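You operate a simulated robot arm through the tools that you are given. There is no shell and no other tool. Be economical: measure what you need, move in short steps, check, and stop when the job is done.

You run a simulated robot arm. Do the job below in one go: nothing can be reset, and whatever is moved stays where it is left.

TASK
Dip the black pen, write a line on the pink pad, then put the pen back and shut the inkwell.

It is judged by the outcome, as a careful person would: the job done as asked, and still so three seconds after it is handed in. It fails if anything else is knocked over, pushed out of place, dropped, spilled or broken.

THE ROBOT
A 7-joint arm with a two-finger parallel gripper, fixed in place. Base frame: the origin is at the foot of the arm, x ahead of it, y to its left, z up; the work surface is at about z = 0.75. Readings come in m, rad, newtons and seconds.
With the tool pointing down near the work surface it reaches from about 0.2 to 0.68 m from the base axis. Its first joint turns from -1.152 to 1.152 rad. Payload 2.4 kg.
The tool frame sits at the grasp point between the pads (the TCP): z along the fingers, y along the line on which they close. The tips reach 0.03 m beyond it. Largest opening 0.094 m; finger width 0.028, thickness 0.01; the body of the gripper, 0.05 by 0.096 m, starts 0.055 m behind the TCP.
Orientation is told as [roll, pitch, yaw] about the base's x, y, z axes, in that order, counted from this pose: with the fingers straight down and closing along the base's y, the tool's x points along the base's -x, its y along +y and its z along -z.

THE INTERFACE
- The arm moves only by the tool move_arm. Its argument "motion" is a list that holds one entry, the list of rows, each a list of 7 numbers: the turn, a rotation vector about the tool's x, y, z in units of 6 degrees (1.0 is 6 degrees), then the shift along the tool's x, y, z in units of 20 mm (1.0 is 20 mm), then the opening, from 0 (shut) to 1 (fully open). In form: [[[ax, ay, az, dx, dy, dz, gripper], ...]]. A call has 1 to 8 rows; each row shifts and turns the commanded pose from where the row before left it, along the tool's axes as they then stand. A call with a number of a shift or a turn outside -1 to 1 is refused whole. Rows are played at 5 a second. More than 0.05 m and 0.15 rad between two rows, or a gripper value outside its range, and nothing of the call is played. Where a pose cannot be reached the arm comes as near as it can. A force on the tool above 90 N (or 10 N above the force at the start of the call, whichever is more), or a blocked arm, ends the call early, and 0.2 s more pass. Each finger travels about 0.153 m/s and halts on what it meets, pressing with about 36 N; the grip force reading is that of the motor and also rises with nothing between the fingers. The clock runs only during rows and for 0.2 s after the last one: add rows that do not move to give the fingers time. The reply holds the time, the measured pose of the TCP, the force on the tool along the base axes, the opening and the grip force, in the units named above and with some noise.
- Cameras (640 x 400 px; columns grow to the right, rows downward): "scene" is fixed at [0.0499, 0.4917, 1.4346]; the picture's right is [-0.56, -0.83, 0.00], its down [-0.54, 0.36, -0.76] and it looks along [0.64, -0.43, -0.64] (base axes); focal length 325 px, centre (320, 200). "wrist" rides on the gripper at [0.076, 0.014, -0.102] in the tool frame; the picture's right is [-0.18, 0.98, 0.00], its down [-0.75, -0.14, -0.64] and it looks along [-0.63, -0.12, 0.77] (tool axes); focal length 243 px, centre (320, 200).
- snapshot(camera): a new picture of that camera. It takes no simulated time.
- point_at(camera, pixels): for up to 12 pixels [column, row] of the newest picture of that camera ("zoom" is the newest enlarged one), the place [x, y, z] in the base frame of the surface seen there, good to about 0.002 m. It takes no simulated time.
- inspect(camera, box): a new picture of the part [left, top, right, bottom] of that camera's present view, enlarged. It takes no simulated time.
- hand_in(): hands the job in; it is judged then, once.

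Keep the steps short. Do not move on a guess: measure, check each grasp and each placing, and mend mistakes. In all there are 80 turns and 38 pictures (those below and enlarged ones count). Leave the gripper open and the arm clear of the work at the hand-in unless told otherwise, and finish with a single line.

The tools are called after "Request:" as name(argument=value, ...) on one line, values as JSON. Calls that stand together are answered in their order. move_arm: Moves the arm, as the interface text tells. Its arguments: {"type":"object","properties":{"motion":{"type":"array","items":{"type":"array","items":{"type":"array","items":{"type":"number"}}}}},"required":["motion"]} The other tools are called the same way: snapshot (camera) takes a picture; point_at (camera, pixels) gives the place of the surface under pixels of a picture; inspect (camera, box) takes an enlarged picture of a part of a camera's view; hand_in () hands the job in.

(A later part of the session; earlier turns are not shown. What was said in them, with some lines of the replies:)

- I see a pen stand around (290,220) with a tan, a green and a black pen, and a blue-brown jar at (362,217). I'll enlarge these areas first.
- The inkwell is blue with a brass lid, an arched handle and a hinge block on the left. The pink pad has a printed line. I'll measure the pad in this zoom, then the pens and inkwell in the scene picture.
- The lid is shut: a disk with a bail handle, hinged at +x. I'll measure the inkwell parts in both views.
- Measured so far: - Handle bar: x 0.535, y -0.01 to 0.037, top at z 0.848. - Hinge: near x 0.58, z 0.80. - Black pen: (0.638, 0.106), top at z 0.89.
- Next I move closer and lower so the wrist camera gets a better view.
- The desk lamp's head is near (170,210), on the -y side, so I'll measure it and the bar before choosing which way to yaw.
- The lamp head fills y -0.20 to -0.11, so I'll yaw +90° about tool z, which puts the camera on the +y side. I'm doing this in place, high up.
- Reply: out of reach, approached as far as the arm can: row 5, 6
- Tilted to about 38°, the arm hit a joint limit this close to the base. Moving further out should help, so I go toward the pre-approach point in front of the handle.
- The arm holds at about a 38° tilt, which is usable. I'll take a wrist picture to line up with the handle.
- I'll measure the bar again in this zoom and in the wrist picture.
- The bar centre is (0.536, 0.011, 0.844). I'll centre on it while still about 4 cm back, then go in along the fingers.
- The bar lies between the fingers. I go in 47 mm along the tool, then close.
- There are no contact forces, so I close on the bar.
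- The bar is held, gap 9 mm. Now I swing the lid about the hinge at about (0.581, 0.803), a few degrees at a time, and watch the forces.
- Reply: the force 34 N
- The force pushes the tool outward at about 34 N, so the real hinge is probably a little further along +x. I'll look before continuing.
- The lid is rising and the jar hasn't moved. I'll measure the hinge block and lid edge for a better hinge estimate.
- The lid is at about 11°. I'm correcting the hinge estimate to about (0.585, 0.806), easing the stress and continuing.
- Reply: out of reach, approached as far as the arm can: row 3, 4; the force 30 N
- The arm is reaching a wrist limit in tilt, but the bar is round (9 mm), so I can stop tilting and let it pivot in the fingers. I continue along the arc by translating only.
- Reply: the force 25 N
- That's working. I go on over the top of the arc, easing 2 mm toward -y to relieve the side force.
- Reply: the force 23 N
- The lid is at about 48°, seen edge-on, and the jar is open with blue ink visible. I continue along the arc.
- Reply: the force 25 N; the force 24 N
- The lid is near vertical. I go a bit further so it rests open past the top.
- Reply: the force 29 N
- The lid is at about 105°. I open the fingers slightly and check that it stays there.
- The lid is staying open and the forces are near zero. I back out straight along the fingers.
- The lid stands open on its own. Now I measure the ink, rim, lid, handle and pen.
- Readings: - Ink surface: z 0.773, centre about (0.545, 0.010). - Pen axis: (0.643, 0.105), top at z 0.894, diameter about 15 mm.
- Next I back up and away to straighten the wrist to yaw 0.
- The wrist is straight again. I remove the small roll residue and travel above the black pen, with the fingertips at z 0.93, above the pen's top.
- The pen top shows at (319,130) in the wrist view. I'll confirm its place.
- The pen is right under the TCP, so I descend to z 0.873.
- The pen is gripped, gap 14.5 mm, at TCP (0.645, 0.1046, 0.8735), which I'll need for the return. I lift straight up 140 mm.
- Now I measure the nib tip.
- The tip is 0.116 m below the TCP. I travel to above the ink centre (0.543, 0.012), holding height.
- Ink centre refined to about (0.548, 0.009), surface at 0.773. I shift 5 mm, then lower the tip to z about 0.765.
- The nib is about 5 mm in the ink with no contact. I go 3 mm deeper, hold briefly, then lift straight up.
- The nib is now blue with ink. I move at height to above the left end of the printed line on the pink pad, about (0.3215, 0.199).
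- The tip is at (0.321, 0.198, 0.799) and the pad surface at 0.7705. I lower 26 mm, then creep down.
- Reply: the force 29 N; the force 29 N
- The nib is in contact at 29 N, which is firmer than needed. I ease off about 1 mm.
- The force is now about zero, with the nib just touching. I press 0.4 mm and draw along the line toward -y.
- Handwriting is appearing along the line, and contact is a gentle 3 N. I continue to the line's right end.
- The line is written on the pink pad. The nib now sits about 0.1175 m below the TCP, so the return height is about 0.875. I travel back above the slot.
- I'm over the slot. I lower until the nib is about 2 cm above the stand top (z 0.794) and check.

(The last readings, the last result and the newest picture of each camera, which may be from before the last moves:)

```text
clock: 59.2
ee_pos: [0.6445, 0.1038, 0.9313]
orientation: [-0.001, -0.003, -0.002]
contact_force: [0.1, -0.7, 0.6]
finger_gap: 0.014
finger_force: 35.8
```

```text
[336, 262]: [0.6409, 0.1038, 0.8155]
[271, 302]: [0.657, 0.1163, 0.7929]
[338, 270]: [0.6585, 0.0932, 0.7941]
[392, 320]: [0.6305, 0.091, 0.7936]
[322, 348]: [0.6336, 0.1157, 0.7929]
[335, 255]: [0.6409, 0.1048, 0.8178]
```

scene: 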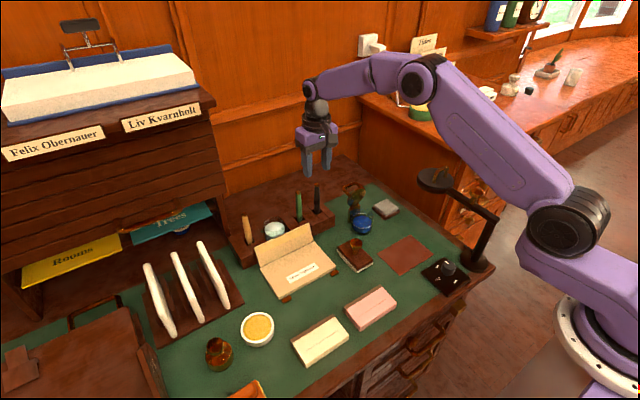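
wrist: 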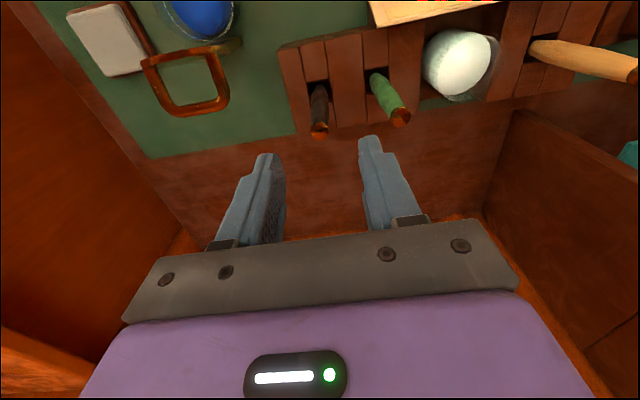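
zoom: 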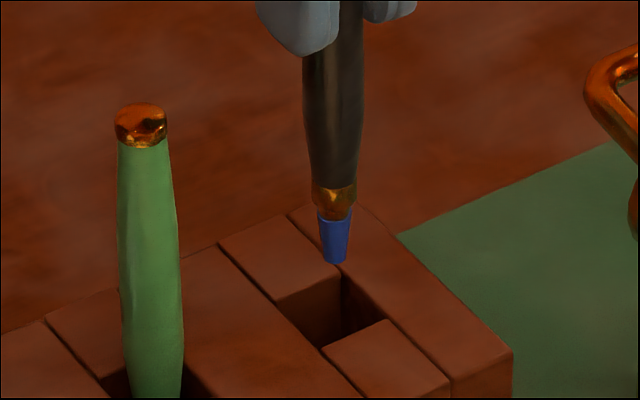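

The slot spans x 0.632–0.658 and y 0.092–0.116. The tip at (0.643, 0.104) is central, so I lower it in.

Request:
move_arm(motion=[[[0, 0, 0, 0, 0, 0.5, 0], [0, 0, 0, 0, 0, 0.5, 0], [0, 0, 0, 0, 0, 0.5, 0], [0, 0, 0, 0, 0, 0.5, 0], [0, 0, 0, 0, 0, 0.4, 0], [0, 0, 0, 0, 0, 0.3, 0], [0, 0, 0, 0, 0, 0, 0]]])

Request:
move_arm(motion=[[[0, 0, 0, 0, 0, 0.06, 0], [0, 0, 0, 0, 0, 0, 0]]])

```text
clock: 60.8
ee_pos: [0.6446, 0.1036, 0.8778]
orientation: [-0.001, -0.003, -0.002]
contact_force: [-0.5, -0.1, -0.5]
finger_gap: 0.0141
finger_force: 35.4
```

```text
clock: 61.4
ee_pos: [0.6445, 0.1031, 0.8767]
orientation: [0.002, -0.004, -0.002]
contact_force: [-0.7, 1.1, -0.7]
finger_gap: 0.0143
finger_force: 36.6
```

Request:
move_arm(motion=[[[0, 0, 0, 0, 0, 0.05, 0], [0, 0, 0, 0, 0, 0.04, 0], [0, 0, 0, 0, 0, 0, 0]]])

```text
clock: 62.2
ee_pos: [0.6452, 0.1043, 0.8737]
orientation: [-0.001, -0.002, -0.001]
contact_force: [-0.7, 0.1, 0.3]
finger_gap: 0.0142
finger_force: 36.1
```

Still no contact, and this is the original grasp height. I creep 1.5 mm more to feel the bottom.

Request:
move_arm(motion=[[[0, 0, 0, 0, 0, 0.04, 0], [0, 0, 0, 0, 0, 0.04, 0], [0, 0, 0, 0, 0, 0, 0]]])

```text
clock: 63.0
ee_pos: [0.6447, 0.1036, 0.8719]
orientation: [-0.001, -0.004, -0.002]
contact_force: [0.1, 0.0, -0.1]
finger_gap: 0.0144
finger_force: 36.5
```

Request:
move_arm(motion=[[[0, 0, 0, 0, 0, 0.04, 0], [0, 0, 0, 0, 0, 0.04, 0], [0, 0, 0, 0, 0, 0, 0]]])

Request:
inspect(camera="scene", box=[284, 170, 348, 210])

```text
clock: 63.8
ee_pos: [0.645, 0.1046, 0.8709]
orientation: [-0.001, -0.006, -0.002]
contact_force: [-2.5, -1.3, 7.6]
finger_gap: 0.014
finger_force: 36.3
```

```text
10.00 times, centred on (316, 190) of scene
```

zoom: 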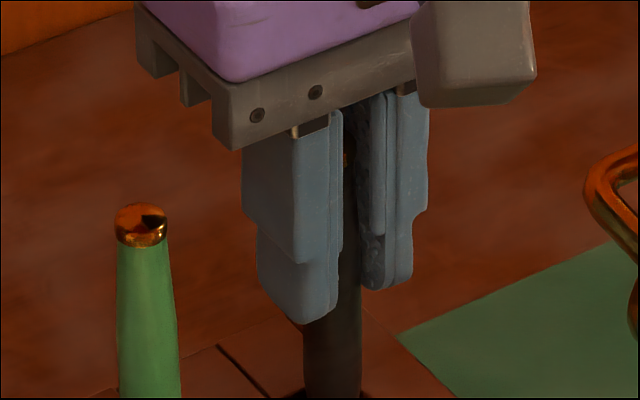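

The bottom touched at 7.6 N. I release to about the half opening used before and rise straight up.

Request:
move_arm(motion=[[[0, 0, 0, 0, 0, -0.02, 0.2], [0, 0, 0, 0, 0, 0, 0.3], [0, 0, 0, 0, 0, 0, 0.45], [0, 0, 0, 0, 0, 0, 0.5], [0, 0, 0, 0, 0, -0.3, 0.5], [0, 0, 0, 0, 0, -0.6, 0.5], [0, 0, 0, 0, 0, -0.8, 0.5], [0, 0, 0, 0, 0, -0.9, 0.5]]])

Request:
move_arm(motion=[[[0, 0, 0, 0, 0, -0.9, 0.5], [0, 0, 0, 0, 0, -0.9, 0.5], [0, 0, 0, 0, 0, -0.9, 0.5], [0, 0, 0, 0, 0, -0.9, 0.4]]])

Request:
inspect(camera="scene", box=[220, 140, 412, 260])

```text
clock: 65.6
ee_pos: [0.644, 0.1041, 0.9244]
orientation: [0.0, -0.004, -0.002]
contact_force: [0.1, -0.1, -0.3]
finger_gap: 0.0471
finger_force: 0.2
```

```text
clock: 66.6
ee_pos: [0.6446, 0.1043, 0.9959]
orientation: [-0.001, -0.002, -0.002]
contact_force: [0.1, 0.0, 0.1]
finger_gap: 0.0376
finger_force: 0.1
```

```text
3.33 times, centred on (316, 200) of scene
```

zoom: 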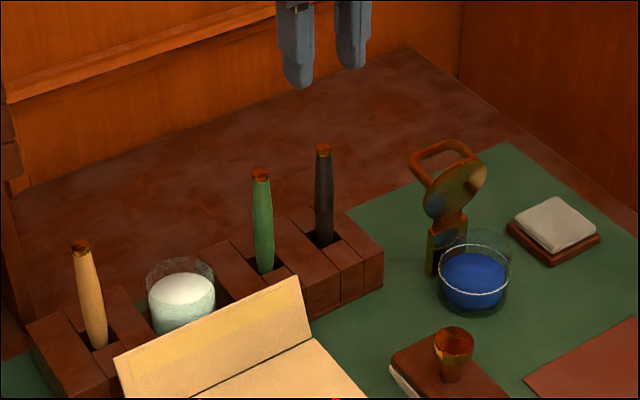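

The pen stands in its slot again. Now I measure the lid's angle to plan the closing.

Request:
point_at(camera="zoom", pixels=[[480, 178], [430, 205], [455, 190], [447, 225], [445, 250], [412, 152], [440, 146], [465, 150], [420, 175], [324, 148], [324, 200]])

Request:
inspect(camera="wrist", box=[120, 0, 280, 130])

```text
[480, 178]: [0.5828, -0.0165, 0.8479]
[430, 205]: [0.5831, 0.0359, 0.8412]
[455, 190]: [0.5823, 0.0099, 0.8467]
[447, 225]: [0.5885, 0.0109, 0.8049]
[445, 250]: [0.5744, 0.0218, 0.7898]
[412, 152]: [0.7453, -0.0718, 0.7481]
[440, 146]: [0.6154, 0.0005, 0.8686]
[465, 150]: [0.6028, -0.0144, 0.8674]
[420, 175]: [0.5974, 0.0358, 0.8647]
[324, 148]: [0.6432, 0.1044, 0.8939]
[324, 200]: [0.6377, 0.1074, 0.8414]
```

```text
3.08 times, centred on (200, 65) of wrist
```

zoom: 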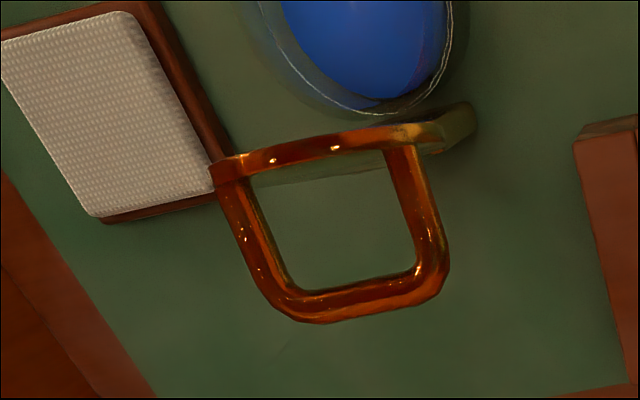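

The lid stands at about 81° on hinge friction, so pushing it shut is a controlled motion. I close the fingers and go behind the handle bar, to x 0.655, y 0.011.

Request:
move_arm(motion=[[[0, 0, 0, -0.1, -0.78, 0, 0], [0, 0, 0, -0.1, -0.78, 0, 0], [0, 0, 0, -0.1, -0.78, 0, 0], [0, 0, 0, -0.1, -0.78, 0, 0], [0, 0, 0, -0.06, -0.78, 0, 0], [0, 0, 0, -0.06, -0.77, 0, 0], [0, 0, 0, 0, 0, 0.8, 0], [0, 0, 0, 0, 0, 0.8, 0]]])

Request:
move_arm(motion=[[[0, 0, 0, 0, 0, 0.8, 0], [0, 0, 0, 0, 0, 0.8, 0], [0, 0, 0, 0, 0, 0.8, 0], [0, 0, 0, 0, 0, 0.8, 0], [0, 0, 0, 0, 0, 0.8, 0], [0, 0, 0, 0, 0, 0.7, 0], [0, 0, 0, 0, 0, 0, 0]]])

Request:
inspect(camera="scene", box=[300, 150, 444, 240])

```text
clock: 68.4
ee_pos: [0.6535, 0.0092, 0.9632]
orientation: [0.0, -0.003, -0.002]
contact_force: [-0.1, -1.2, -0.2]
finger_gap: 0.0
finger_force: 32.9
```

```text
clock: 70.0
ee_pos: [0.6548, 0.0096, 0.8684]
orientation: [-0.001, -0.004, 0.0]
contact_force: [-0.3, -0.4, 0.0]
finger_gap: 0.0
finger_force: 33.2
```

```text
4.44 times, centred on (372, 195) of scene
```

zoom: 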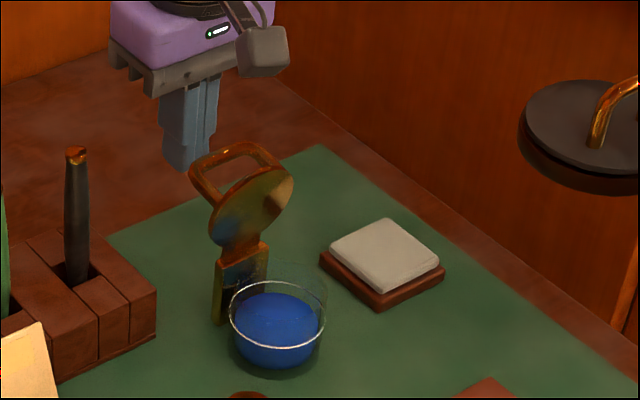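

The fingers are behind the bar and clear. I push slowly toward -x.

Request:
move_arm(motion=[[[0, 0, 0, 0.35, 0, 0, 0], [0, 0, 0, 0.3, 0, 0, 0], [0, 0, 0, 0.25, 0, 0, 0], [0, 0, 0, 0.25, 0, 0, 0], [0, 0, 0, 0.25, 0, 0, 0], [0, 0, 0, 0.25, 0, 0, 0], [0, 0, 0, 0.25, 0, 0, 0]]])

Request:
inspect(camera="scene", box=[300, 150, 444, 240])

```text
clock: 71.6
ee_pos: [0.6161, 0.0113, 0.8699]
orientation: [-0.001, -0.002, -0.002]
contact_force: [-0.2, 0.0, 0.8]
finger_gap: 0.0
finger_force: 32.8
```

```text
4.44 times, centred on (372, 195) of scene
```

zoom: 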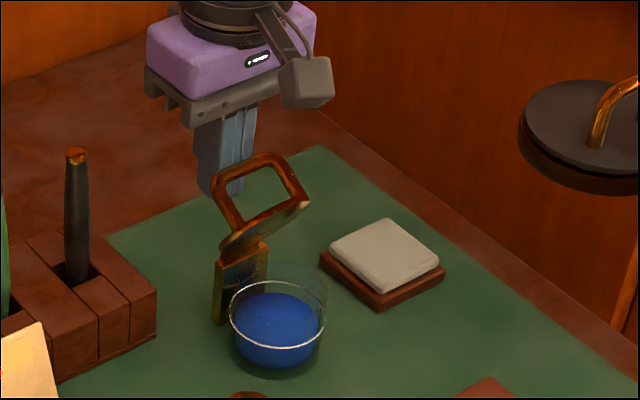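

The lid follows and holds its place. I continue, lowering slightly to stay on the bar.

Request:
move_arm(motion=[[[0, 0, 0, 0.3, 0, 0, 0], [0, 0, 0, 0.3, 0, 0, 0], [0, 0, 0, 0.3, 0, 0, 0], [0, 0, 0, 0.3, 0, 0.05, 0], [0, 0, 0, 0.3, 0, 0.05, 0], [0, 0, 0, 0.3, 0, 0.05, 0], [0, 0, 0, 0.3, 0, 0.1, 0]]])

Request:
inspect(camera="scene", box=[300, 150, 444, 240])

```text
clock: 73.2
ee_pos: [0.5743, 0.0108, 0.8638]
orientation: [0.001, -0.005, -0.001]
contact_force: [0.9, -0.1, 0.0]
finger_gap: 0.0003
finger_force: 33.3
```

```text
4.44 times, centred on (372, 195) of scene
```

zoom: 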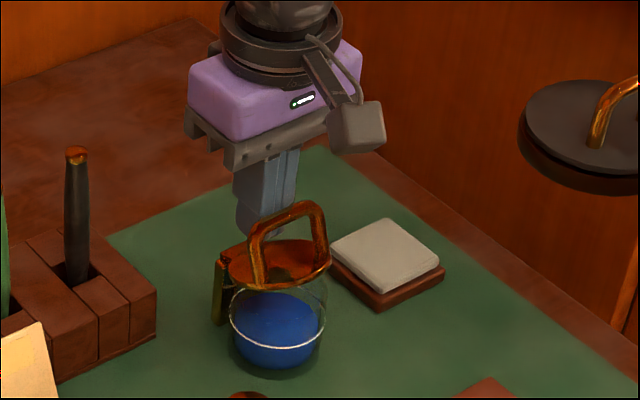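

It's nearly shut. I push the last part.

Request:
move_arm(motion=[[[0, 0, 0, 0.2, 0, 0.1, 0], [0, 0, 0, 0.2, 0, 0.1, 0], [0, 0, 0, 0.2, 0, 0, 0], [0, 0, 0, 0.2, 0, 0, 0], [0, 0, 0, 0.15, 0, 0, 0], [0, 0, 0, 0.1, 0, 0, 0]]])

Request:
inspect(camera="scene", box=[328, 180, 408, 230])

```text
clock: 74.6
ee_pos: [0.5568, 0.0108, 0.8597]
orientation: [0.0, -0.012, -0.003]
contact_force: [17.9, -0.2, -5.3]
finger_gap: 0.0
finger_force: 32.6
```

```text
8.00 times, centred on (368, 205) of scene
```

zoom: 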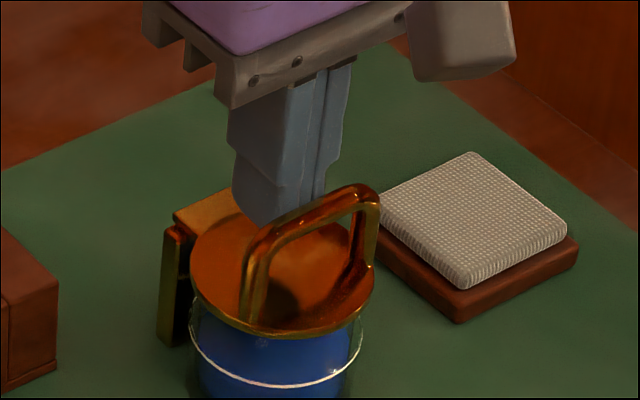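

The lid position matches the start picture, and 18 N shows it's against its stop. I back off from the bar, rise, open the fingers and check.

Request:
move_arm(motion=[[[0, 0, 0, -0.2, 0, 0, 0], [0, 0, 0, -0.2, 0, 0, 0], [0, 0, 0, 0, 0, -0.6, 0], [0, 0, 0, 0, 0, -0.9, 0], [0, 0, 0, 0, 0, -0.9, 0], [0, 0, 0, 0, 0, -0.9, 0], [0, 0, 0, 0, 0, -0.9, 0.2], [0, 0, 0, 0, 0, -0.9, 0.4]]])

Request:
move_arm(motion=[[[0, 0, 0, 0.8, 0, -0.8, 0.6], [0, 0, 0, 0.9, 0, -0.9, 0.8], [0, 0, 0, 0.9, 0, -0.9, 1], [0, 0, 0, 0.9, 0, -0.9, 1], [0, 0, 0, 0.9, 0, -0.5, 1], [0, 0, 0, 0.9, 0, 0, 1], [0, 0, 0, 0.9, 0, 0, 1], [0, 0, 0, 0.5, 0, 0, 1]]])

Request:
snapshot(camera="scene")

Request:
inspect(camera="scene", box=[328, 185, 408, 235])

```text
clock: 76.4
ee_pos: [0.5606, 0.0118, 0.9627]
orientation: [0.001, -0.003, -0.004]
contact_force: [0.0, -0.1, 0.1]
finger_gap: 0.0378
finger_force: 0.1
```

```text
clock: 78.2
ee_pos: [0.4266, 0.0114, 1.0413]
orientation: [0.001, -0.004, -0.001]
contact_force: [-0.1, -0.3, 0.2]
finger_gap: 0.0939
finger_force: 0.0
```

```text
3 pictures are left
```

scene: 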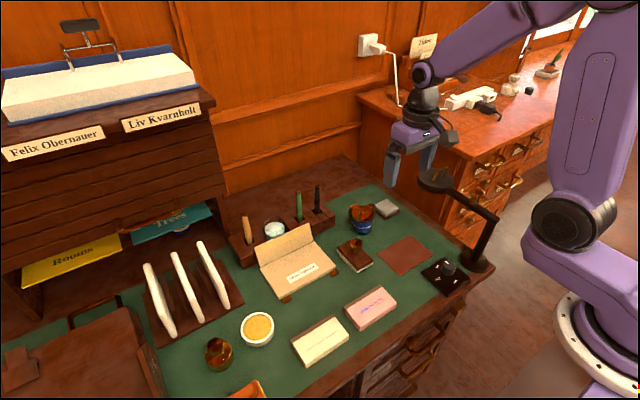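

```text
8.00 times, centred on (368, 210) of scene
```

zoom: 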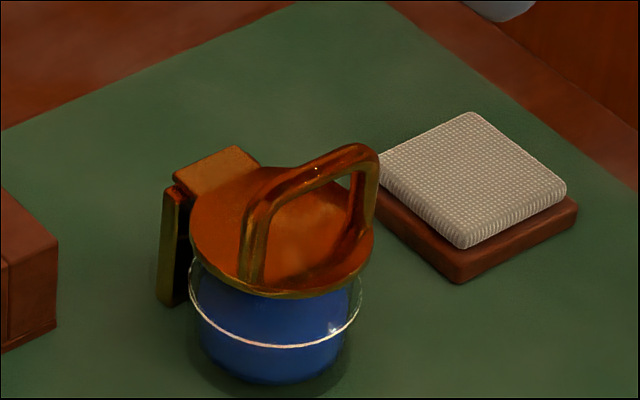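

The lid is shut exactly as in the start picture, the pen is in its slot, the line is written and nothing else has moved. The arm is clear with the gripper open, so I hand in.

Request:
hand_in()

```text
The job is handed in.
```

The black pen was dipped, a line was written on the pink pad, the pen is back in its slot and the inkwell is shut.
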